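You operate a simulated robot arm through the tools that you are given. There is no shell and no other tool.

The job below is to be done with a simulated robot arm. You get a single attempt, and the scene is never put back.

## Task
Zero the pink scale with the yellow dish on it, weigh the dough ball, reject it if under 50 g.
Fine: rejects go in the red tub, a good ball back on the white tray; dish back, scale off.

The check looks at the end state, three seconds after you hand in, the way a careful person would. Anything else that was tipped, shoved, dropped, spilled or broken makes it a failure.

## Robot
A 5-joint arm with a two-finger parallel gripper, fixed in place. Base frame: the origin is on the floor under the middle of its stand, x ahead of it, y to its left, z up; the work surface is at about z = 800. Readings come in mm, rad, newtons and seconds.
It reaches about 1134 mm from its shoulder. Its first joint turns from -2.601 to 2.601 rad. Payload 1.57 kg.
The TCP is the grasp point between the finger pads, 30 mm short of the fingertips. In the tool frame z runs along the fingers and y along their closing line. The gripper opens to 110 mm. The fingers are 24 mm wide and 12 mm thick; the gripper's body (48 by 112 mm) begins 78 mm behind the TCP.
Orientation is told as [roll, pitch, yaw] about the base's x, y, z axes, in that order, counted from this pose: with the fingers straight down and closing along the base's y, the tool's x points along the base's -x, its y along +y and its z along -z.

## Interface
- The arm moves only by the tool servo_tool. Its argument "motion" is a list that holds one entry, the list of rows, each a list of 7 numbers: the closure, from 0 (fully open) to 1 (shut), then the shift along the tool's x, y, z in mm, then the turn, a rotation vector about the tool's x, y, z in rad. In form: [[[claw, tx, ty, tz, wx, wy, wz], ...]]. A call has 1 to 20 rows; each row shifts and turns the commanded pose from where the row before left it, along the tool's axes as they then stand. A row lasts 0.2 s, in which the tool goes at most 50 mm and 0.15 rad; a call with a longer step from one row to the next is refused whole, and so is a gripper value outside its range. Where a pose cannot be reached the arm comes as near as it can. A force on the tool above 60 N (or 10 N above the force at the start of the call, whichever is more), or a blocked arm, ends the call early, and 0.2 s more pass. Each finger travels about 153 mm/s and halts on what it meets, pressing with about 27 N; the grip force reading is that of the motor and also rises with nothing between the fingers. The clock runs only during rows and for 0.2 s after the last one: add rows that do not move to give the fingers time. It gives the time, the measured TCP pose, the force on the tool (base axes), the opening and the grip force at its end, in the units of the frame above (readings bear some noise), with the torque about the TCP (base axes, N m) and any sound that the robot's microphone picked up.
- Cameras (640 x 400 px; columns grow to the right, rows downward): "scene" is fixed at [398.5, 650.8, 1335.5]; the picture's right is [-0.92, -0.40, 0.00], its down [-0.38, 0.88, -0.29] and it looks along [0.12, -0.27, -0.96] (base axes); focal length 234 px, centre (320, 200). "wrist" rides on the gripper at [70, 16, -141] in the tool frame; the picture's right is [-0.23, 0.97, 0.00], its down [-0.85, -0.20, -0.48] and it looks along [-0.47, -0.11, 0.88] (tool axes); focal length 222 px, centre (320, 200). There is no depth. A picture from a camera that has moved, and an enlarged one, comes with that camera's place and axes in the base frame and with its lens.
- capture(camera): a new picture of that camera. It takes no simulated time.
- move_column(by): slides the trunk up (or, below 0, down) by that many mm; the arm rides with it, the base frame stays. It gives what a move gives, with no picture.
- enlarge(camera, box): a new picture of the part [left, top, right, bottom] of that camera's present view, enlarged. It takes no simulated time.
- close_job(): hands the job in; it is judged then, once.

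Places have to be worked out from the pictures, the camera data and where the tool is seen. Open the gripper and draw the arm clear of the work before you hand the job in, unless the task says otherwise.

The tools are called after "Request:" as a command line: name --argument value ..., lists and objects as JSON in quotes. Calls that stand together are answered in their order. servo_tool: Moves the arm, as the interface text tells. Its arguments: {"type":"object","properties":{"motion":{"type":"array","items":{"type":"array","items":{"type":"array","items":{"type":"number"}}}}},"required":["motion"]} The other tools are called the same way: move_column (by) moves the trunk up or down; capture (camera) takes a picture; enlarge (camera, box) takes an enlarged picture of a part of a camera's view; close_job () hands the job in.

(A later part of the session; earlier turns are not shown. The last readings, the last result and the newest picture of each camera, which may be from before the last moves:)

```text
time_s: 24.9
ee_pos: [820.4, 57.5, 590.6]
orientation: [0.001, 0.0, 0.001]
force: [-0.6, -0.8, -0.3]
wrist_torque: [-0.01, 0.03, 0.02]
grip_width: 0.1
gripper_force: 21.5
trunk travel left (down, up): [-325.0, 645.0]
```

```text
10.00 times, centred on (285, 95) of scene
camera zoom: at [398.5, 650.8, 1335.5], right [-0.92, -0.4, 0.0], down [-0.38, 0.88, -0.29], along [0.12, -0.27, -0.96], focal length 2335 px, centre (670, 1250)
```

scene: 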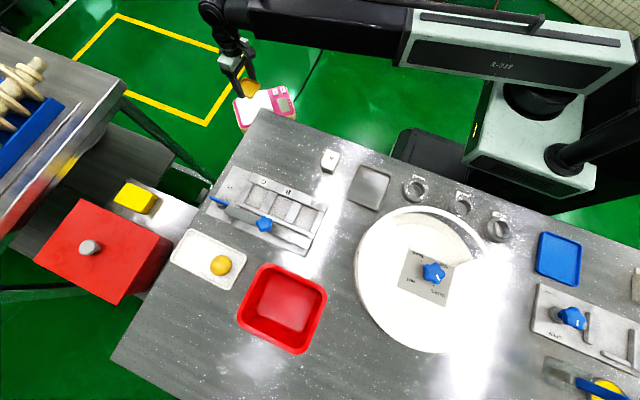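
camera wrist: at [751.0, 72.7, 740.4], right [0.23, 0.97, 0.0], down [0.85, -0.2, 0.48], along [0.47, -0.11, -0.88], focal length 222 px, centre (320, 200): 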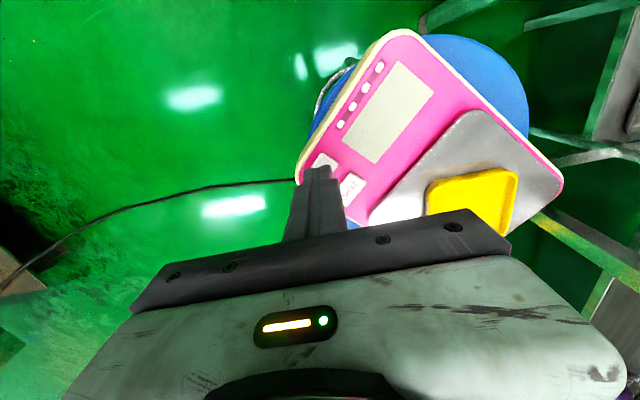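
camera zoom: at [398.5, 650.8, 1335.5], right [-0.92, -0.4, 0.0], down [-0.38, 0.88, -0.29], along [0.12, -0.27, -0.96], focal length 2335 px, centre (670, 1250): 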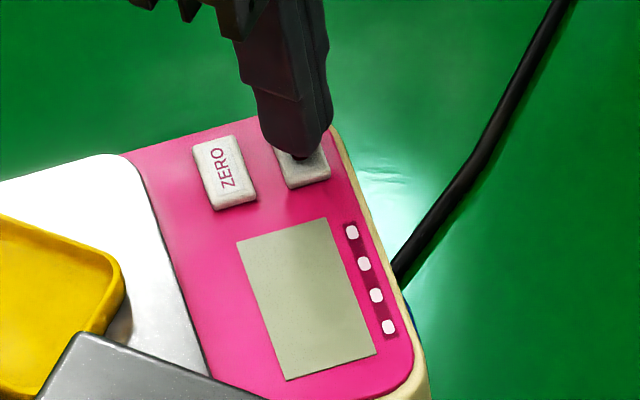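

Tips are over the ON button and clear of ZERO. Stepping down 3 mm.

Request:
move_column --by -3

Request:
enlarge --camera "wrist" --box '[280, 40, 440, 200]'

```text
time_s: 25.5
ee_pos: [819.8, 56.6, 589.3]
orientation: [-0.002, 0.0, 0.0]
force: [-0.3, 0.0, 1.0]
wrist_torque: [0.0, 0.01, 0.02]
grip_width: 0.0
gripper_force: 21.3
trunk travel left (down, up): [-322.0, 648.0]
```

```text
2.50 times, centred on (360, 120) of wrist
camera zoom: at [751.1, 72.7, 729.4], right [0.23, 0.97, 0.0], down [0.85, -0.2, 0.48], along [0.47, -0.11, -0.88], focal length 555 px, centre (220, 400)
```

zoom: 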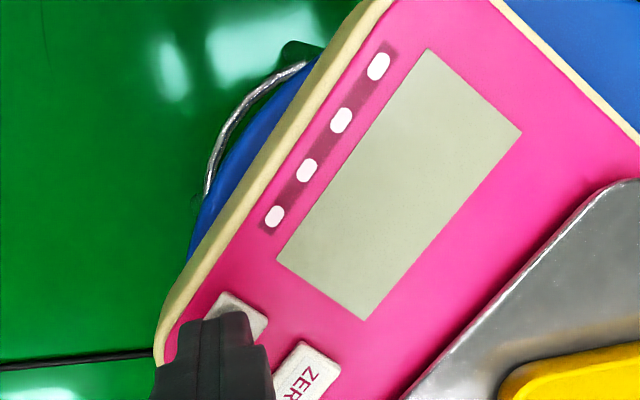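

Force about 1 N, right at the button surface. One more 1.5 mm step.

Request:
move_column --by -1.5

Request:
enlarge --camera "wrist" --box '[280, 40, 440, 200]'

```text
time_s: 26.0
ee_pos: [820.5, 57.6, 586.5]
orientation: [0.001, -0.001, 0.0]
force: [-0.6, -0.1, 0.1]
wrist_torque: [0.0, -0.01, -0.01]
grip_width: 0.3
gripper_force: 21.5
trunk travel left (down, up): [-320.0, 650.0]
```

```text
2.50 times, centred on (360, 120) of wrist
camera zoom: at [751.1, 72.7, 727.9], right [0.23, 0.97, 0.0], down [0.85, -0.2, 0.48], along [0.47, -0.11, -0.88], focal length 555 px, centre (220, 400)
```

zoom: 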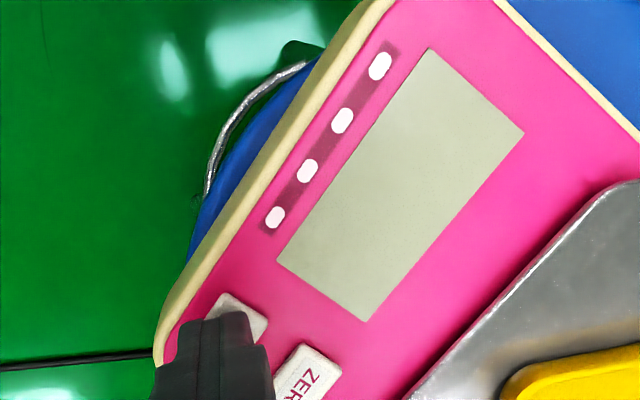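

No contact force yet (tip z ≈ 557). Continue 1.5 mm.

Request:
move_column --by -1.5

Request:
enlarge --camera "wrist" --box '[280, 40, 440, 200]'

```text
time_s: 26.5
ee_pos: [821.0, 56.7, 584.9]
orientation: [0.001, 0.001, 0.001]
force: [0.3, -0.1, -0.7]
wrist_torque: [-0.05, -0.01, 0.0]
grip_width: 0.0
gripper_force: 21.4
trunk travel left (down, up): [-319.0, 651.0]
```

```text
2.50 times, centred on (360, 120) of wrist
camera zoom: at [751.1, 72.7, 726.4], right [0.23, 0.97, 0.0], down [0.85, -0.2, 0.48], along [0.47, -0.11, -0.88], focal length 555 px, centre (220, 400)
```

zoom: 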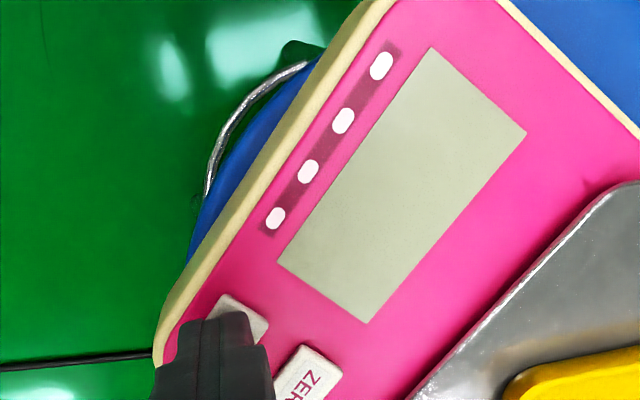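

Still no force with tip at z ≈ 555.4. Another 1.5 mm.

Request:
move_column --by -1.5

Request:
enlarge --camera "wrist" --box '[280, 40, 440, 200]'

```text
time_s: 27.0
ee_pos: [819.1, 56.3, 585.0]
orientation: [-0.001, -0.001, 0.0]
force: [0.2, -0.1, -0.4]
wrist_torque: [-0.04, -0.01, 0.03]
grip_width: 0.1
gripper_force: 21.5
trunk travel left (down, up): [-317.0, 653.0]
```

```text
2.50 times, centred on (360, 120) of wrist
camera zoom: at [751.0, 72.7, 725.0], right [0.23, 0.97, 0.0], down [0.85, -0.2, 0.48], along [0.47, -0.11, -0.88], focal length 555 px, centre (220, 400)
```

zoom: 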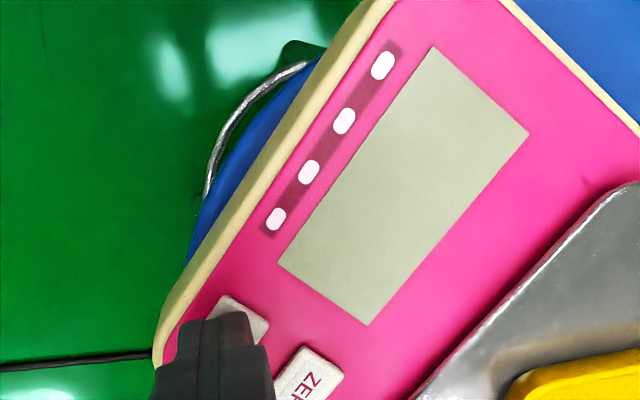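

Tip is at z ≈ 554 and still free, so the button top is a bit lower than estimated. Continue in 1.5 mm steps.

Request:
move_column --by -1.5

Request:
enlarge --camera "scene" --box '[265, 75, 305, 115]'

```text
time_s: 27.5
ee_pos: [819.9, 57.1, 582.4]
orientation: [0.0, 0.0, 0.001]
force: [0.3, -0.9, 2.7]
wrist_torque: [0.02, -0.04, -0.03]
grip_width: 0.0
gripper_force: 21.2
trunk travel left (down, up): [-316.0, 654.0]
heard: click
```

```text
10.00 times, centred on (285, 95) of scene
camera zoom: at [398.5, 650.8, 1335.5], right [-0.92, -0.4, 0.0], down [-0.38, 0.88, -0.29], along [0.12, -0.27, -0.96], focal length 2335 px, centre (670, 1250)
```

zoom: 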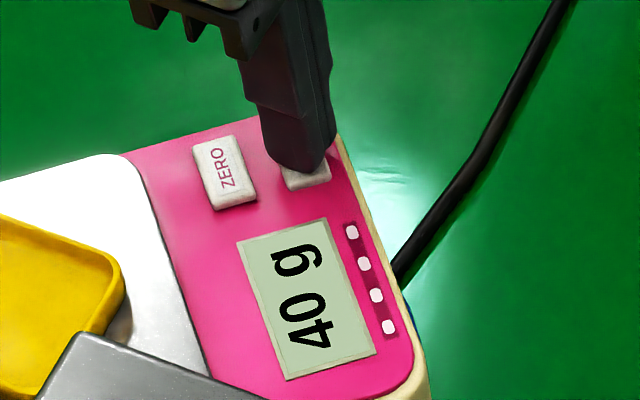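

A click, and the display now shows "40 g" (the dish). I'll raise off the button, shift to ZERO (biased slightly away from ON), and check the display.

Request:
move_column --by 14

Request:
servo_tool --motion '[[[1, -13.5, 12.5, 0, 0, 0, 0], [1, -13.5, 12.5, 0, 0, 0, 0], [1, 0, 0, 0, 0, 0, 0]]]'

Request:
enlarge --camera "wrist" --box '[260, 20, 420, 220]'

Request:
enlarge --camera "scene" --box '[265, 75, 305, 115]'

```text
time_s: 28.1
ee_pos: [820.7, 57.9, 596.4]
orientation: [-0.001, 0.0, -0.001]
force: [-0.1, 0.0, -0.4]
wrist_torque: [0.03, 0.02, -0.01]
grip_width: 0.2
gripper_force: 21.7
trunk travel left (down, up): [-330.0, 640.0]
```

```text
time_s: 28.9
ee_pos: [846.4, 82.3, 596.4]
orientation: [-0.001, -0.001, -0.001]
force: [-0.3, -0.1, -0.3]
wrist_torque: [0.03, -0.04, -0.01]
grip_width: 0.0
gripper_force: 20.8
trunk travel left (down, up): [-330.0, 640.0]
```

```text
2.00 times, centred on (340, 120) of wrist
camera zoom: at [777.5, 97.9, 737.4], right [0.23, 0.97, 0.0], down [0.85, -0.2, 0.48], along [0.47, -0.11, -0.88], focal length 444 px, centre (280, 360)
```

zoom: 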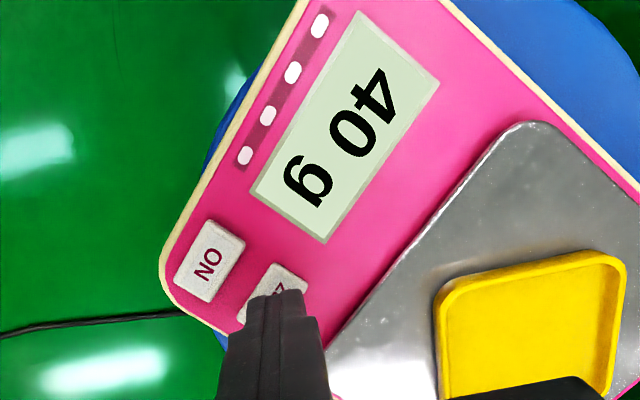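

```text
10.00 times, centred on (285, 95) of scene
camera zoom: at [398.5, 650.8, 1335.5], right [-0.92, -0.4, 0.0], down [-0.38, 0.88, -0.29], along [0.12, -0.27, -0.96], focal length 2335 px, centre (670, 1250)
```

zoom: 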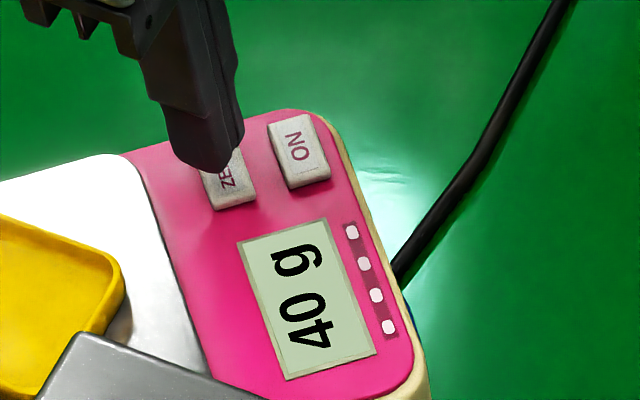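

The tips are over ZERO and clear of ON; display steady at 40 g. Lowering to just above the press depth, then in small steps.

Request:
move_column --by -11

Request:
move_column --by -1.5

Request:
move_column --by -1.5

Request:
enlarge --camera "scene" --box '[265, 75, 305, 115]'

```text
time_s: 29.5
ee_pos: [847.0, 83.0, 585.6]
orientation: [0.0, 0.0, 0.002]
force: [0.0, -1.0, 0.5]
wrist_torque: [-0.01, 0.0, 0.01]
grip_width: 0.0
gripper_force: 21.1
trunk travel left (down, up): [-319.0, 651.0]
```

```text
time_s: 30.0
ee_pos: [846.7, 82.6, 584.1]
orientation: [0.0, 0.0, 0.0]
force: [0.3, -0.4, 0.2]
wrist_torque: [0.0, 0.0, -0.03]
grip_width: 0.0
gripper_force: 21.3
trunk travel left (down, up): [-317.0, 653.0]
```

```text
time_s: 30.5
ee_pos: [848.1, 80.7, 582.5]
orientation: [0.0, -0.001, 0.0]
force: [1.3, -0.3, 2.2]
wrist_torque: [0.0, -0.03, 0.01]
grip_width: 0.0
gripper_force: 21.4
trunk travel left (down, up): [-316.0, 654.0]
heard: click
```

```text
10.00 times, centred on (285, 95) of scene
camera zoom: at [398.5, 650.8, 1335.5], right [-0.92, -0.4, 0.0], down [-0.38, 0.88, -0.29], along [0.12, -0.27, -0.96], focal length 2335 px, centre (670, 1250)
```

zoom: 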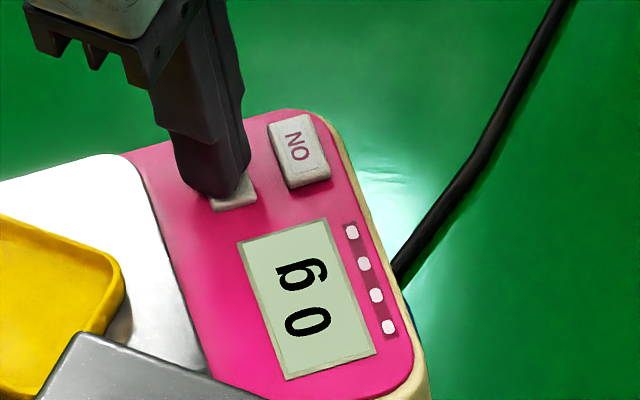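

Click heard and the display reads "0 g". I'll raise off the button, confirm the zero holds, and go up to travel height for the dough ball.

Request:
move_column --by 20

Request:
enlarge --camera "scene" --box '[245, 75, 305, 125]'

Request:
move_column --by 330

Request:
enlarge --camera "scene" --box '[150, 210, 260, 310]'

```text
time_s: 31.2
ee_pos: [846.4, 81.1, 602.2]
orientation: [0.001, -0.001, 0.001]
force: [0.2, 0.3, 0.0]
wrist_torque: [-0.02, -0.03, 0.02]
grip_width: 0.1
gripper_force: 21.5
trunk travel left (down, up): [-336.0, 634.0]
```

```text
8.00 times, centred on (275, 100) of scene
camera zoom: at [398.5, 650.8, 1335.5], right [-0.92, -0.4, 0.0], down [-0.38, 0.88, -0.29], along [0.12, -0.27, -0.96], focal length 1868 px, centre (680, 1000)
```

zoom: 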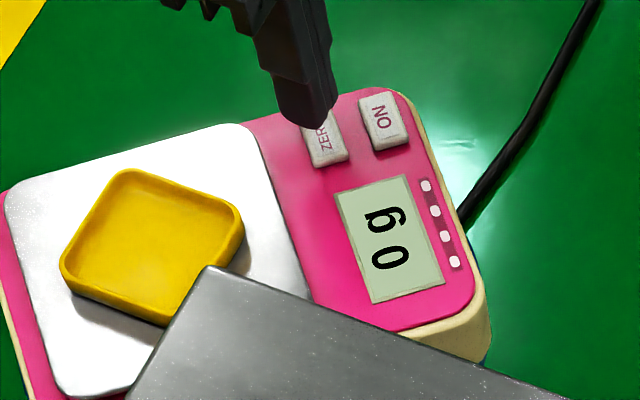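

```text
time_s: 34.5
ee_pos: [846.9, 84.0, 932.4]
orientation: [-0.001, -0.002, -0.001]
force: [0.1, 0.5, -0.1]
wrist_torque: [0.0, 0.02, 0.0]
grip_width: 0.1
gripper_force: 21.2
trunk travel left (down, up): [-666.0, 304.0]
```

```text
4.00 times, centred on (205, 260) of scene
camera zoom: at [398.5, 650.8, 1335.5], right [-0.92, -0.4, 0.0], down [-0.38, 0.88, -0.29], along [0.12, -0.27, -0.96], focal length 934 px, centre (780, -40)
```

zoom: 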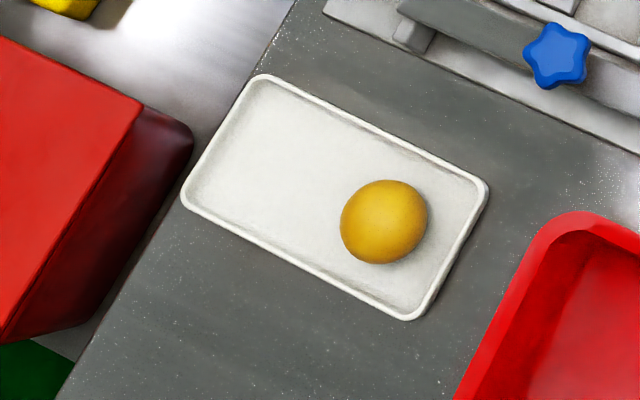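

Zero holds at "0 g", and I'm at travel height. The ball (about 44 mm across) is near (593, 721); I'll open the gripper and move to where the wrist camera can look at it.

Request:
servo_tool --motion '[[[0.5, 21, 43.6, 0, 0, 0, 0], [0, 21, 43.6, 0, 0, 0, 0], [0, 21, 43.6, 0, 0, 0, 0], [0, 21, 43.6, 0, 0, 0, 0], [0, 21, 43.6, 0, 0, 0, 0], [0, 21, 43.6, 0, 0, 0, 0], [0, 21, 43.6, 0, 0, 0, 0], [0, 21, 43.6, 0, 0, 0, 0], [0, 21, 43.6, 0, 0, 0, 0], [0, 21, 43.6, 0, 0, 0, 0], [0, 21, 43.6, 0, 0, 0, 0], [0, 21, 43.6, 0, 0, 0, 0], [0, 21, 43.6, 0, 0, 0, 0], [0, 21, 43.6, 0, 0, 0, 0], [0, 21, 43.6, 0, 0, 0, 0], [0, 0, 0, 0, 0, 0, 0]]]'

Request:
capture --camera "wrist"

Request:
capture --camera "scene"

```text
time_s: 37.9
ee_pos: [532.6, 737.8, 932.3]
orientation: [0.001, 0.0, -0.001]
force: [0.0, -0.5, -0.1]
wrist_torque: [-0.01, 0.03, 0.0]
grip_width: 110.0
gripper_force: 0.0
trunk travel left (down, up): [-666.0, 304.0]
```

```text
taken
camera wrist: at [462.7, 753.2, 1073.3], right [0.23, 0.97, 0.0], down [0.85, -0.2, 0.48], along [0.47, -0.11, -0.88], focal length 222 px, centre (320, 200)
```

wrist: 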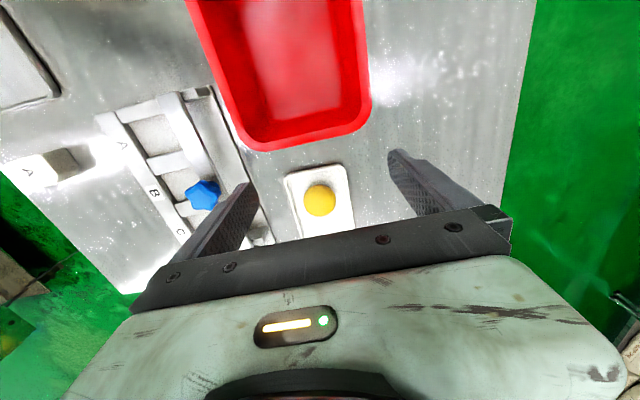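

```text
taken
```

scene: 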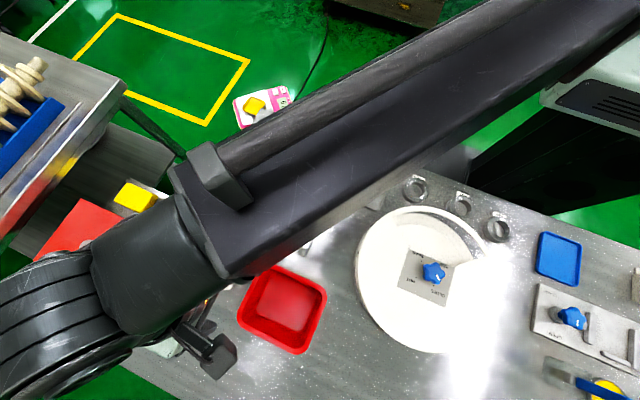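

The wrist camera sees the ball almost exactly at image centre, giving (593, 722). I'll enlarge to refine and to check how the tray rim and red tub sit around the fingers.

Request:
enlarge --camera "wrist" --box '[260, 140, 380, 240]'

Request:
enlarge --camera "wrist" --box '[170, 0, 410, 160]'

```text
4.00 times, centred on (320, 190) of wrist
camera zoom: at [462.7, 753.2, 1073.3], right [0.23, 0.97, 0.0], down [0.85, -0.2, 0.48], along [0.47, -0.11, -0.88], focal length 888 px, centre (320, 240)
```

zoom: 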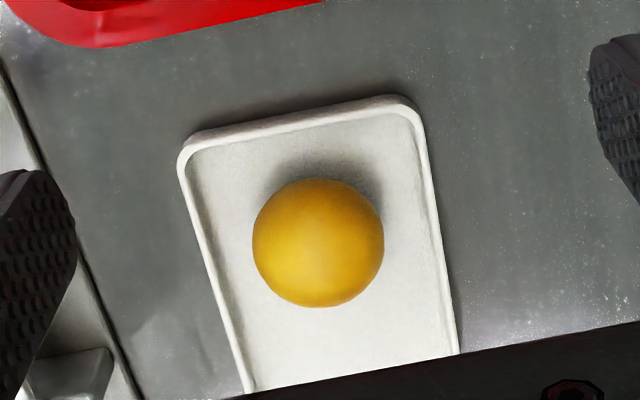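

```text
2.50 times, centred on (290, 80) of wrist
camera zoom: at [462.7, 753.2, 1073.3], right [0.23, 0.97, 0.0], down [0.85, -0.2, 0.48], along [0.47, -0.11, -0.88], focal length 555 px, centre (395, 500)
```

zoom: 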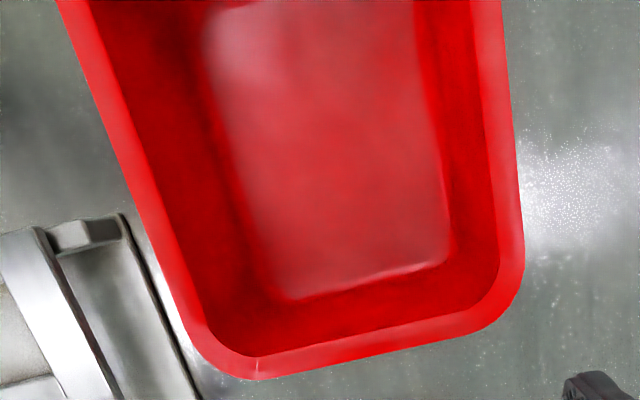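

Ball refined to (595, 721.3) with centre z ≈ 825, tray spanning x 557–704, y 683–760. I'll centre above it with an 80 mm opening and lower to just above the ball for a check.

Request:
servo_tool --motion '[[[0.27, -31.2, -8, 0, 0, 0, 0], [0.27, -31.1, -7.9, 0, 0, 0, 0], [0.27, 0, 0, 0, 0, 0, 0]]]'

Request:
move_column --by -50

Request:
capture --camera "wrist"

Request:
enlarge --camera "wrist" --box '[240, 100, 400, 220]'

```text
time_s: 38.6
ee_pos: [589.6, 716.2, 933.3]
orientation: [0.004, -0.003, 0.002]
force: [-0.1, 0.2, -0.2]
wrist_torque: [0.01, 0.0, -0.01]
grip_width: 80.2
gripper_force: 0.1
out of reach, approached as far as the arm can: row 2
trunk travel left (down, up): [-666.0, 304.0]
```

```text
time_s: 39.6
ee_pos: [590.2, 716.6, 883.0]
orientation: [0.003, -0.001, -0.001]
force: [-0.4, 0.1, 0.4]
wrist_torque: [0.01, -0.03, -0.04]
grip_width: 80.3
gripper_force: 0.0
trunk travel left (down, up): [-616.0, 354.0]
```

```text
taken
camera wrist: at [520.8, 731.0, 1023.4], right [0.23, 0.97, 0.0], down [0.85, -0.2, 0.48], along [0.47, -0.11, -0.88], focal length 222 px, centre (320, 200)
```

wrist: 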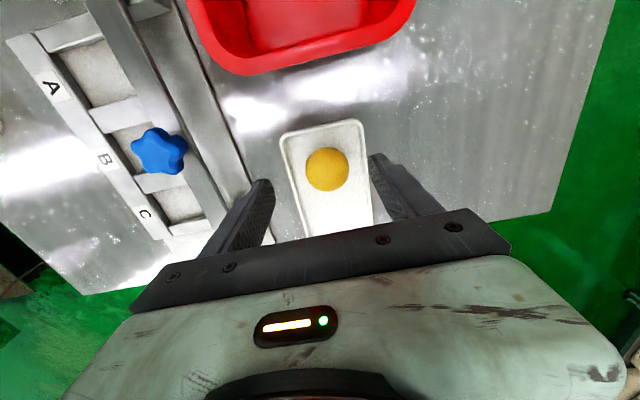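

```text
3.33 times, centred on (320, 160) of wrist
camera zoom: at [520.8, 731.0, 1023.4], right [0.23, 0.97, 0.0], down [0.85, -0.2, 0.48], along [0.47, -0.11, -0.88], focal length 740 px, centre (320, 333)
```

zoom: 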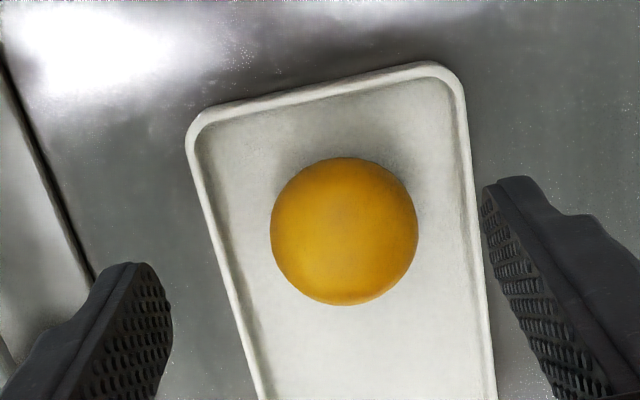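

The spot is at the very edge of the arm's reach (about 928 mm radius; the ball at (595.7, 720.5) is 7 mm further). A slight outward tilt of the tool (~3°) should gain that, so I'll try it at this height.

Request:
servo_tool --motion '[[[0.27, 0, 0, 0, -0.0386, -0.0319, 0], [0.27, -4.9, 5.6, 0, 0, 0, 0], [0.27, 0, 0, 0, 0, 0, 0], [0.27, 0, 0, 0, 0, 0, 0]]]'

Request:
enlarge --camera "wrist" --box '[240, 100, 400, 220]'

```text
time_s: 40.6
ee_pos: [595.3, 721.0, 882.8]
orientation: [0.042, -0.034, -0.002]
force: [-0.7, -0.3, -0.2]
wrist_torque: [0.02, 0.02, -0.03]
grip_width: 80.1
gripper_force: 0.1
trunk travel left (down, up): [-616.0, 354.0]
```

```text
3.33 times, centred on (320, 160) of wrist
camera zoom: at [521.0, 731.0, 1021.9], right [0.23, 0.97, 0.05], down [0.84, -0.22, 0.5], along [0.5, -0.07, -0.87], focal length 740 px, centre (320, 333)
```

zoom: 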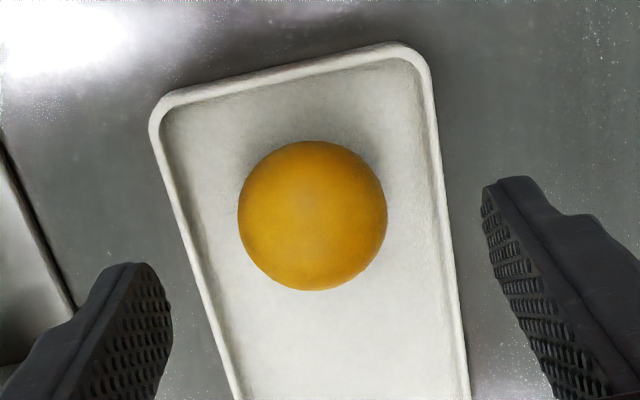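

The tilt worked: TCP at (595.3, 721.0) with no reach warning. Lowering 30 mm and checking the fingertips versus the tray rim.

Request:
move_column --by -31

Request:
capture --camera "wrist"

Request:
enlarge --camera "wrist" --box '[230, 90, 410, 230]'

Request:
capture --camera "scene"

```text
time_s: 41.3
ee_pos: [595.6, 720.7, 852.6]
orientation: [0.04, -0.036, -0.002]
force: [0.9, 0.1, 0.3]
wrist_torque: [0.0, 0.01, 0.02]
grip_width: 80.3
gripper_force: 0.0
trunk travel left (down, up): [-585.0, 385.0]
```

```text
taken
camera wrist: at [520.9, 730.9, 990.9], right [0.23, 0.97, 0.05], down [0.84, -0.22, 0.5], along [0.5, -0.07, -0.87], focal length 222 px, centre (320, 200)
```

wrist: 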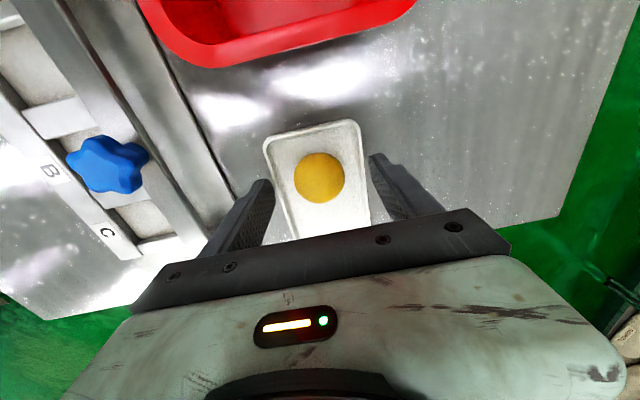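

```text
2.86 times, centred on (320, 160) of wrist
camera zoom: at [520.9, 730.9, 990.9], right [0.23, 0.97, 0.05], down [0.84, -0.22, 0.5], along [0.5, -0.07, -0.87], focal length 635 px, centre (320, 314)
```

zoom: 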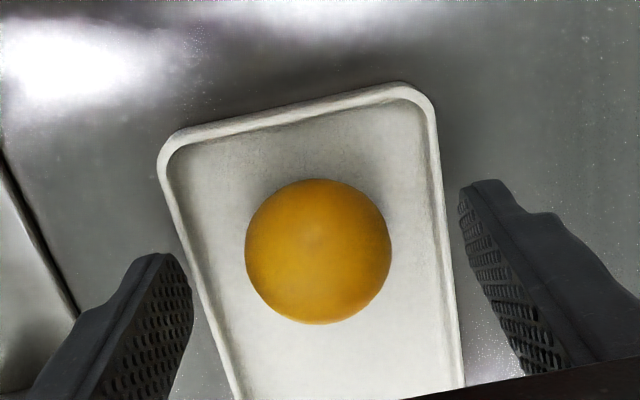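

```text
taken
```

scene: 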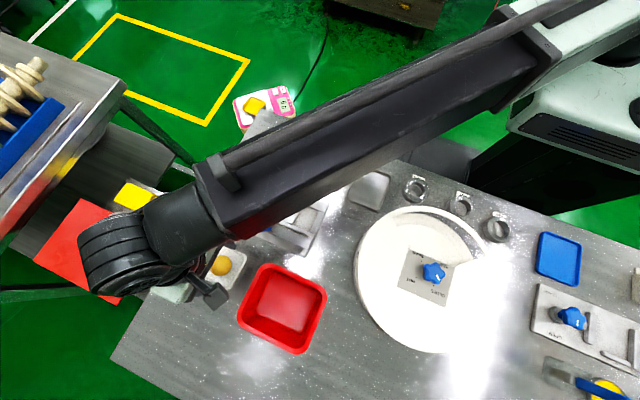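

The ball lies midway between the fingertips. Down 4 more mm (tips ≈ 817, above the rim), then close gently.

Request:
move_column --by -4

Request:
servo_tool --motion '[[[0.45, 0, 0, 0, 0, 0, 0], [0.55, 0, 0, 0, 0, 0, 0], [0.6, 0, 0, 0, 0, 0, 0], [0.66, 0, 0, 0, 0, 0, 0], [0.66, 0, 0, 0, 0, 0, 0]]]'

Request:
enlarge --camera "wrist" --box '[230, 90, 410, 230]'

```text
time_s: 41.9
ee_pos: [594.6, 719.9, 848.1]
orientation: [0.04, -0.034, -0.001]
force: [0.0, 0.5, 0.9]
wrist_torque: [-0.02, 0.0, -0.01]
grip_width: 80.1
gripper_force: 0.1
trunk travel left (down, up): [-581.0, 389.0]
```

```text
time_s: 43.1
ee_pos: [594.9, 721.8, 847.8]
orientation: [0.043, -0.036, -0.002]
force: [1.0, -0.5, 0.0]
wrist_torque: [0.04, 0.02, 0.03]
grip_width: 41.7
gripper_force: 27.3
trunk travel left (down, up): [-581.0, 389.0]
```

```text
2.86 times, centred on (320, 160) of wrist
camera zoom: at [520.9, 731.0, 986.9], right [0.23, 0.97, 0.05], down [0.84, -0.22, 0.5], along [0.5, -0.07, -0.87], focal length 635 px, centre (320, 314)
```

zoom: 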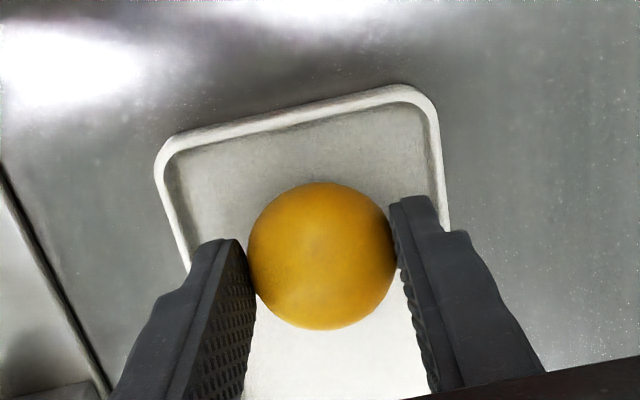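

The ball is held at 41.7 mm width with 27 N. Lifting straight up and checking the grasp.

Request:
move_column --by 30

Request:
enlarge --camera "wrist" --box '[230, 90, 410, 230]'

Request:
move_column --by 60

Request:
capture --camera "wrist"

```text
time_s: 43.8
ee_pos: [596.3, 722.1, 878.1]
orientation: [0.04, -0.035, -0.003]
force: [-0.3, 0.1, -0.6]
wrist_torque: [0.01, 0.0, 0.0]
grip_width: 41.6
gripper_force: 27.3
trunk travel left (down, up): [-611.0, 359.0]
```

```text
2.86 times, centred on (320, 160) of wrist
camera zoom: at [521.0, 731.1, 1016.8], right [0.23, 0.97, 0.05], down [0.84, -0.22, 0.5], along [0.5, -0.07, -0.87], focal length 635 px, centre (320, 314)
```

zoom: 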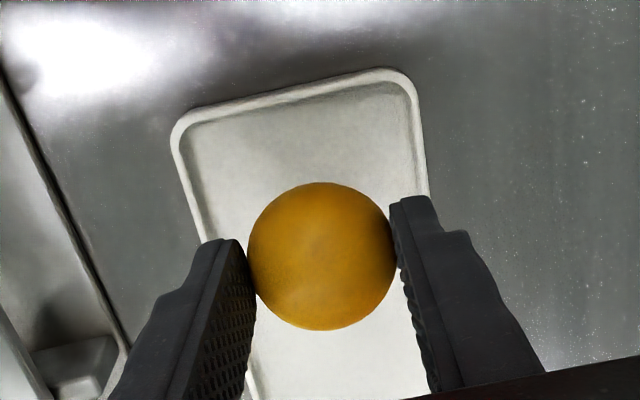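

```text
time_s: 44.8
ee_pos: [595.2, 721.7, 938.7]
orientation: [0.041, -0.036, -0.002]
force: [-0.6, 0.2, -0.6]
wrist_torque: [-0.02, 0.02, -0.04]
grip_width: 41.8
gripper_force: 26.9
trunk travel left (down, up): [-671.0, 299.0]
```

```text
taken
camera wrist: at [521.0, 731.1, 1076.8], right [0.23, 0.97, 0.05], down [0.84, -0.22, 0.5], along [0.5, -0.07, -0.87], focal length 222 px, centre (320, 200)
```

wrist: 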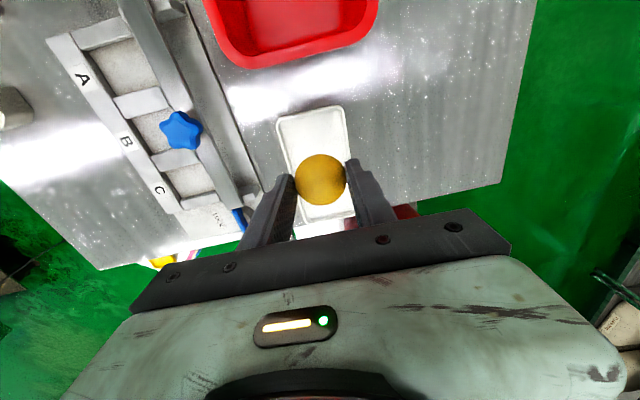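

The ball is held centrally. I'll pull in slightly, undo the tilt, and carry it at this height back over the dish on the scale.

Request:
servo_tool --motion '[[[0.66, 15, -20, 0, 0, 0, 0], [0.66, 0, 0, 0, 0.0386, 0.0319, 0], [0.66, -12, -20, 0, 0, 0, 0], [0.66, -24.5, -41.7, 0, 0, 0, 0], [0.66, -24.5, -41.7, 0, 0, 0, 0], [0.66, -24.5, -41.7, 0, 0, 0, 0], [0.66, -24.5, -41.7, 0, 0, 0, 0], [0.66, -24.5, -41.7, 0, 0, 0, 0], [0.66, -24.5, -41.7, 0, 0, 0, 0], [0.66, -24.5, -41.7, 0, 0, 0, 0], [0.66, -24.5, -41.7, 0, 0, 0, 0], [0.66, -24.5, -41.7, 0, 0, 0, 0], [0.66, -24.5, -41.7, 0, 0, 0, 0], [0.66, -24.5, -41.7, 0, 0, 0, 0], [0.66, -24.5, -41.7, 0, 0, 0, 0], [0.66, 0, 0, 0, 0, 0, 0]]]'

Request:
capture --camera "wrist"

Request:
enlarge --camera "scene" --box '[200, 50, 320, 150]'

```text
time_s: 48.2
ee_pos: [882.4, 179.9, 936.9]
orientation: [0.003, -0.003, 0.0]
force: [-0.3, 0.3, -0.5]
wrist_torque: [0.02, 0.0, -0.01]
grip_width: 41.9
gripper_force: 26.5
trunk travel left (down, up): [-671.0, 299.0]
```

```text
taken
camera wrist: at [813.1, 195.7, 1078.2], right [0.23, 0.97, 0.0], down [0.85, -0.2, 0.48], along [0.47, -0.11, -0.88], focal length 222 px, centre (320, 200)
```

wrist: 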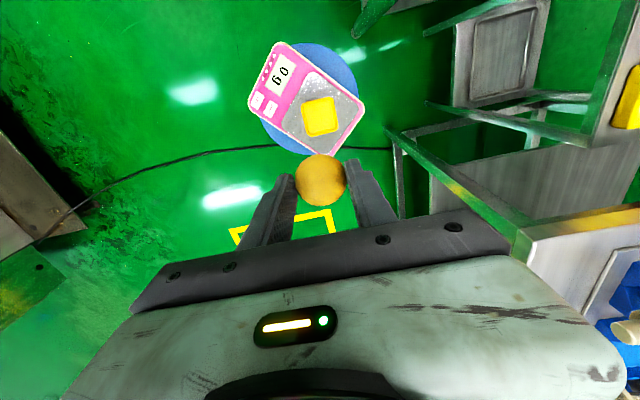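

```text
4.00 times, centred on (260, 100) of scene
camera zoom: at [398.5, 650.8, 1335.5], right [-0.92, -0.4, 0.0], down [-0.38, 0.88, -0.29], along [0.12, -0.27, -0.96], focal length 934 px, centre (560, 600)
```

zoom: 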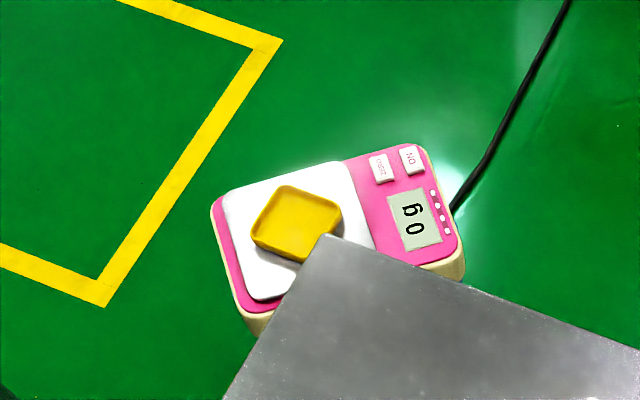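

Scale still shows "0 g"; tool at (883, 180), dish centre at (886.7, 180.8). I'll correct by 4 mm and lower until the ball is about 25 mm above the dish.

Request:
servo_tool --motion '[[[0.66, -3.6, 1.1, 0, 0, 0, 0], [0.66, 0, 0, 0, 0, 0, 0]]]'

Request:
move_column --by -300

Request:
capture --camera "wrist"

Request:
enlarge --camera "scene" --box '[230, 70, 300, 130]'

```text
time_s: 48.8
ee_pos: [886.6, 182.4, 935.8]
orientation: [0.004, -0.003, 0.0]
force: [-0.6, 0.4, -1.2]
wrist_torque: [0.01, 0.03, -0.01]
grip_width: 41.7
gripper_force: 27.1
trunk travel left (down, up): [-671.0, 299.0]
```

```text
time_s: 51.8
ee_pos: [887.0, 182.2, 637.2]
orientation: [0.002, -0.001, -0.002]
force: [-0.4, 0.5, -0.4]
wrist_torque: [-0.02, -0.01, 0.0]
grip_width: 41.9
gripper_force: 26.9
trunk travel left (down, up): [-371.0, 599.0]
```

```text
taken
camera wrist: at [816.8, 197.3, 778.3], right [0.23, 0.97, 0.0], down [0.85, -0.2, 0.48], along [0.47, -0.11, -0.88], focal length 222 px, centre (320, 200)
```

wrist: 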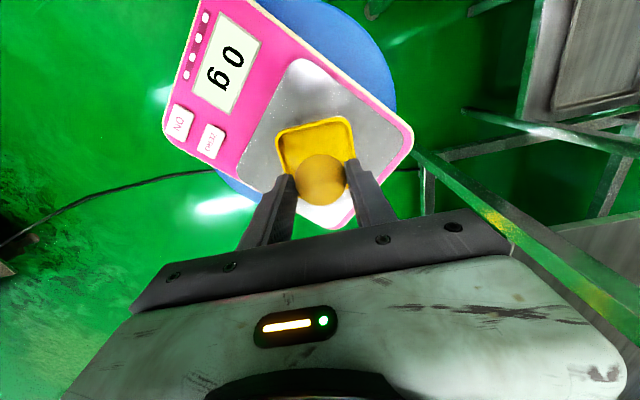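

```text
6.67 times, centred on (265, 100) of scene
camera zoom: at [398.5, 650.8, 1335.5], right [-0.92, -0.4, 0.0], down [-0.38, 0.88, -0.29], along [0.12, -0.27, -0.96], focal length 1557 px, centre (687, 867)
```

zoom: 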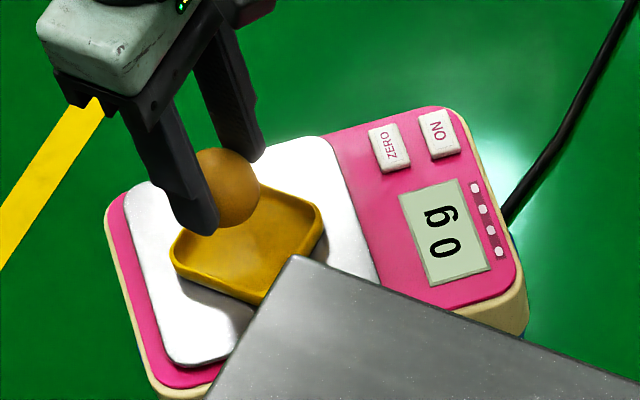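

Aligned over the dish. Lowering 27 mm, then fine steps to set the ball down.

Request:
move_column --by -27

Request:
enlarge --camera "wrist" --box '[230, 90, 410, 230]'

Request:
enlarge --camera "scene" --box '[230, 70, 300, 130]'

```text
time_s: 52.5
ee_pos: [885.9, 181.6, 609.8]
orientation: [0.003, -0.002, 0.0]
force: [-0.5, 0.3, -0.3]
wrist_torque: [0.0, 0.05, 0.0]
grip_width: 41.9
gripper_force: 26.8
trunk travel left (down, up): [-344.0, 626.0]
```

```text
2.86 times, centred on (320, 160) of wrist
camera zoom: at [816.7, 197.3, 751.2], right [0.23, 0.97, 0.0], down [0.85, -0.2, 0.48], along [0.47, -0.11, -0.88], focal length 635 px, centre (320, 314)
```

zoom: 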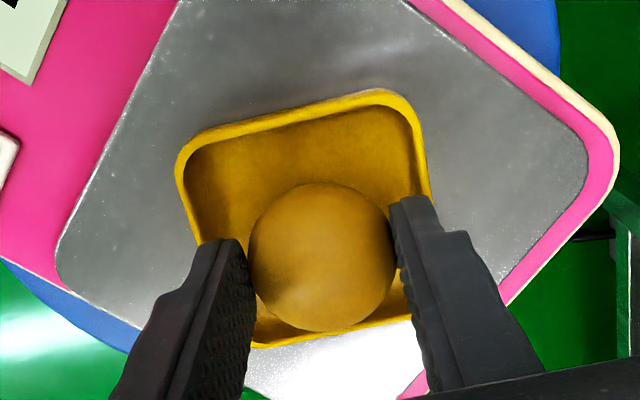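

```text
6.67 times, centred on (265, 100) of scene
camera zoom: at [398.5, 650.8, 1335.5], right [-0.92, -0.4, 0.0], down [-0.38, 0.88, -0.29], along [0.12, -0.27, -0.96], focal length 1557 px, centre (687, 867)
```

zoom: 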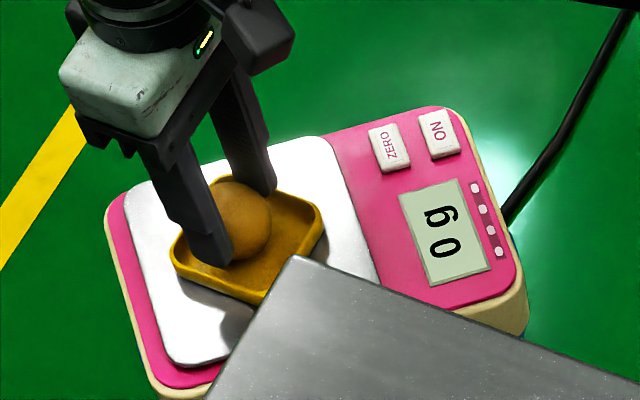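

The ball is entering the dish, display still "0 g". I'll use the display as touch indicator with small steps.

Request:
move_column --by -5

Request:
enlarge --camera "scene" --box '[230, 70, 300, 130]'

Request:
move_column --by -2

Request:
enlarge --camera "scene" --box '[230, 70, 300, 130]'

```text
time_s: 53.1
ee_pos: [885.9, 181.4, 606.4]
orientation: [0.004, -0.004, -0.001]
force: [-0.3, -0.1, -0.3]
wrist_torque: [0.05, -0.03, 0.03]
grip_width: 41.9
gripper_force: 27.5
trunk travel left (down, up): [-339.0, 631.0]
```

```text
6.67 times, centred on (265, 100) of scene
camera zoom: at [398.5, 650.8, 1335.5], right [-0.92, -0.4, 0.0], down [-0.38, 0.88, -0.29], along [0.12, -0.27, -0.96], focal length 1557 px, centre (687, 867)
```

zoom: 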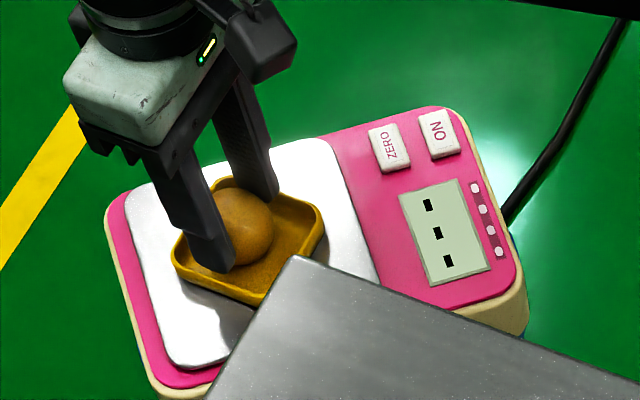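

```text
time_s: 53.6
ee_pos: [887.2, 181.6, 602.9]
orientation: [0.003, 0.0, -0.001]
force: [0.4, -0.3, 1.0]
wrist_torque: [0.03, 0.01, -0.04]
grip_width: 41.6
gripper_force: 27.5
trunk travel left (down, up): [-337.0, 633.0]
```

```text
6.67 times, centred on (265, 100) of scene
camera zoom: at [398.5, 650.8, 1335.5], right [-0.92, -0.4, 0.0], down [-0.38, 0.88, -0.29], along [0.12, -0.27, -0.96], focal length 1557 px, centre (687, 867)
```

zoom: 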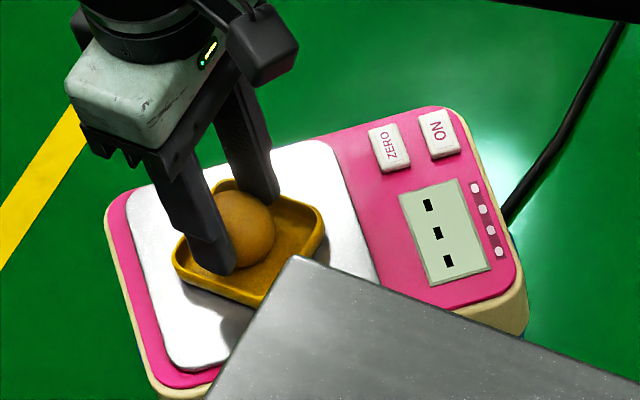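

The display went to "- - -" (settling), so the ball is touching the dish with about 1 N. I'll open gently and rise clear.

Request:
servo_tool --motion '[[[0.6, 0, 0, 0, 0, 0, 0], [0.57, 0, 0, 0, 0, 0, 0], [0.52, 0, 0, 0, 0, 0, 0], [0.45, 0, 0, 0, 0, 0, 0], [0.45, 0, 0, 0, 0, 0, 0]]]'

Request:
move_column --by 60

Request:
servo_tool --motion '[[[0.45, 0, 0, 0, 0, 0, 0], [0.45, 0, 0, 0, 0, 0, 0], [0.45, 0, 0, 0, 0, 0, 0], [0.45, 0, 0, 0, 0, 0, 0], [0.45, 0, 0, 0, 0, 0, 0], [0.45, 0, 0, 0, 0, 0, 0], [0.45, 0, 0, 0, 0, 0, 0], [0.45, 0, 0, 0, 0, 0, 0], [0.45, 0, 0, 0, 0, 0, 0], [0.45, 0, 0, 0, 0, 0, 0]]]'

Request:
enlarge --camera "scene" --box '[230, 70, 300, 130]'

Request:
capture --camera "wrist"

Request:
enlarge --camera "wrist" --box '[180, 0, 380, 160]'

```text
time_s: 54.8
ee_pos: [886.2, 183.0, 603.0]
orientation: [0.003, -0.002, 0.001]
force: [-0.6, -0.2, 0.2]
wrist_torque: [0.02, 0.0, -0.03]
grip_width: 60.6
gripper_force: 0.2
trunk travel left (down, up): [-337.0, 633.0]
```

```text
time_s: 55.8
ee_pos: [887.0, 182.5, 664.8]
orientation: [0.003, -0.003, 0.0]
force: [0.3, 0.2, 0.7]
wrist_torque: [-0.02, -0.01, 0.0]
grip_width: 60.6
gripper_force: 0.1
trunk travel left (down, up): [-397.0, 573.0]
```

```text
time_s: 58.0
ee_pos: [887.4, 182.2, 663.1]
orientation: [0.003, 0.001, 0.001]
force: [-0.4, 0.2, -0.2]
wrist_torque: [0.01, 0.0, -0.01]
grip_width: 60.8
gripper_force: 0.1
trunk travel left (down, up): [-397.0, 573.0]
```

```text
6.67 times, centred on (265, 100) of scene
camera zoom: at [398.5, 650.8, 1335.5], right [-0.92, -0.4, 0.0], down [-0.38, 0.88, -0.29], along [0.12, -0.27, -0.96], focal length 1557 px, centre (687, 867)
```

zoom: 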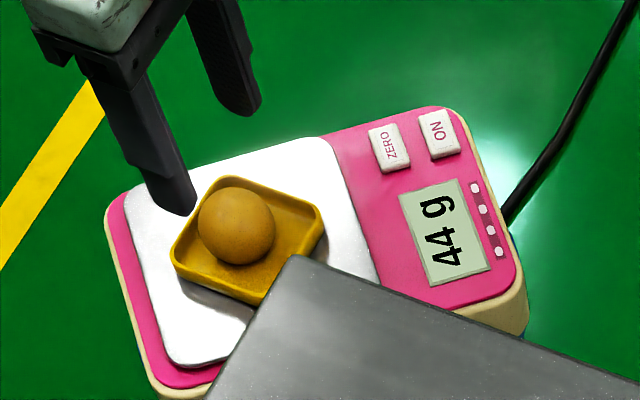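

```text
taken
camera wrist: at [816.7, 197.3, 804.3], right [0.23, 0.97, 0.0], down [0.85, -0.2, 0.48], along [0.47, -0.11, -0.88], focal length 222 px, centre (320, 200)
```

wrist: 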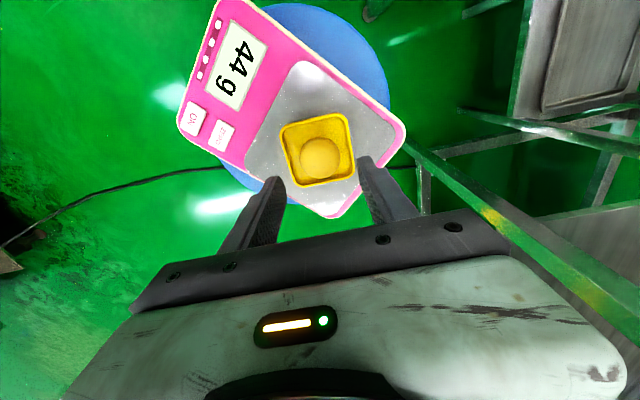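

```text
2.50 times, centred on (280, 80) of wrist
camera zoom: at [816.7, 197.3, 804.3], right [0.23, 0.97, 0.0], down [0.85, -0.2, 0.48], along [0.47, -0.11, -0.88], focal length 555 px, centre (420, 500)
```

zoom: 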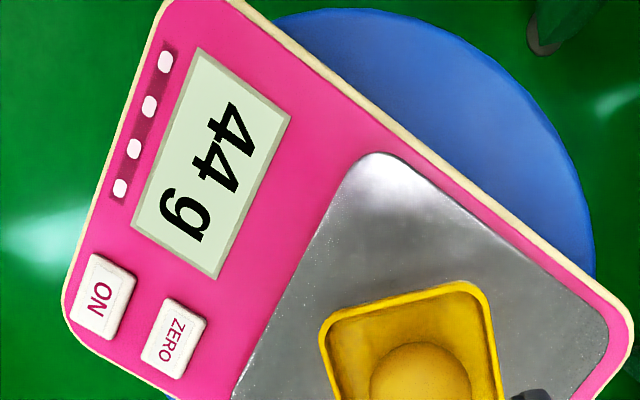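

The display reads a steady "44 g", under 50 g, so the ball is a reject and goes to the red tub. It still sits at the dish centre (886.8, 180.7); I'll lower back over it and re-grasp.

Request:
move_column --by -50

Request:
enlarge --camera "wrist" --box '[230, 90, 410, 230]'

Request:
enlarge --camera "scene" --box '[230, 70, 300, 130]'

```text
time_s: 58.9
ee_pos: [885.5, 182.9, 612.2]
orientation: [0.004, -0.002, -0.001]
force: [0.8, -0.2, -0.2]
wrist_torque: [0.0, -0.02, 0.02]
grip_width: 60.5
gripper_force: 0.0
trunk travel left (down, up): [-347.0, 623.0]
```

```text
2.86 times, centred on (320, 160) of wrist
camera zoom: at [816.7, 197.3, 754.3], right [0.23, 0.97, 0.0], down [0.85, -0.2, 0.48], along [0.47, -0.11, -0.88], focal length 635 px, centre (320, 314)
```

zoom: 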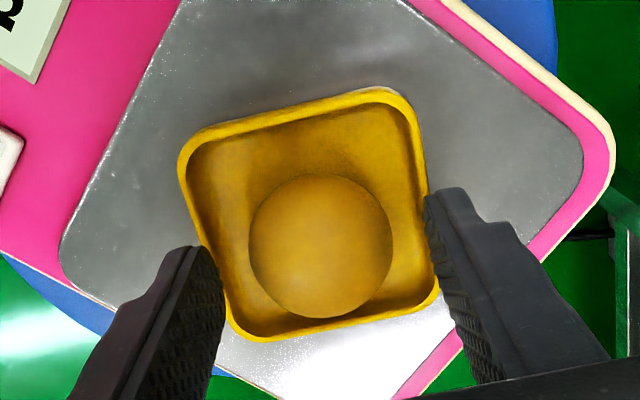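

```text
6.67 times, centred on (265, 100) of scene
camera zoom: at [398.5, 650.8, 1335.5], right [-0.92, -0.4, 0.0], down [-0.38, 0.88, -0.29], along [0.12, -0.27, -0.96], focal length 1557 px, centre (687, 867)
```

zoom: 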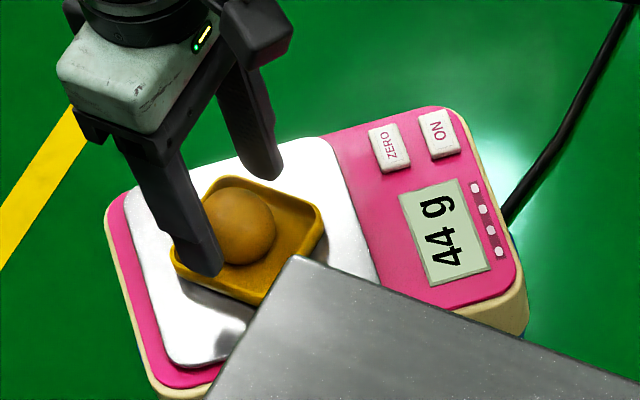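

Ball centred between fingers, display still 44 g. Down the last 10 mm (the same height as at release) and close.

Request:
move_column --by -10

Request:
servo_tool --motion '[[[0.52, 0, 0, 0, 0, 0, 0], [0.58, 0, 0, 0, 0, 0, 0], [0.61, 0, 0, 0, 0, 0, 0], [0.66, 0, 0, 0, 0, 0, 0], [0.66, 0, 0, 0, 0, 0, 0]]]'

Request:
move_column --by 30

Request:
capture --camera "wrist"

Request:
enlarge --camera "scene" --box '[230, 70, 300, 130]'

```text
time_s: 59.5
ee_pos: [885.9, 181.3, 603.4]
orientation: [0.004, -0.002, -0.002]
force: [-0.5, 0.2, 0.3]
wrist_torque: [-0.03, 0.03, -0.03]
grip_width: 60.3
gripper_force: 0.1
trunk travel left (down, up): [-337.0, 633.0]
```

```text
time_s: 60.7
ee_pos: [886.5, 181.2, 604.3]
orientation: [0.004, -0.001, 0.0]
force: [0.7, -1.2, 0.3]
wrist_torque: [0.0, 0.01, -0.04]
grip_width: 41.7
gripper_force: 27.2
trunk travel left (down, up): [-337.0, 633.0]
```

```text
time_s: 61.5
ee_pos: [886.7, 181.0, 633.6]
orientation: [0.001, -0.002, 0.0]
force: [0.2, 0.6, 0.3]
wrist_torque: [0.02, 0.01, 0.0]
grip_width: 41.8
gripper_force: 27.3
trunk travel left (down, up): [-367.0, 603.0]
```

```text
taken
camera wrist: at [816.8, 197.3, 774.3], right [0.23, 0.97, 0.0], down [0.85, -0.2, 0.48], along [0.47, -0.11, -0.88], focal length 222 px, centre (320, 200)
```

wrist: 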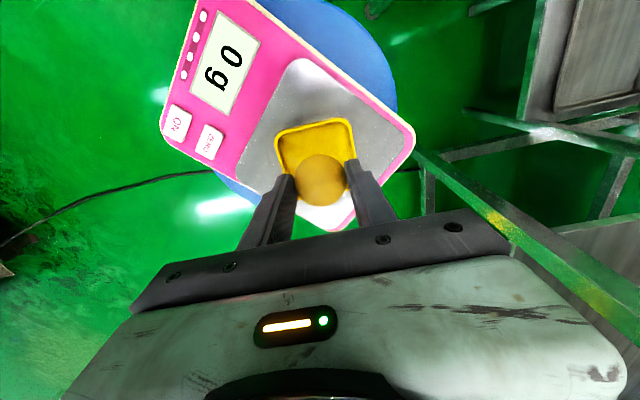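

```text
6.67 times, centred on (265, 100) of scene
camera zoom: at [398.5, 650.8, 1335.5], right [-0.92, -0.4, 0.0], down [-0.38, 0.88, -0.29], along [0.12, -0.27, -0.96], focal length 1557 px, centre (687, 867)
```

zoom: 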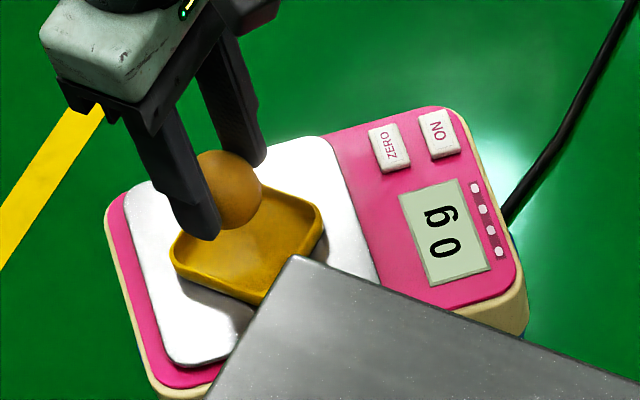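

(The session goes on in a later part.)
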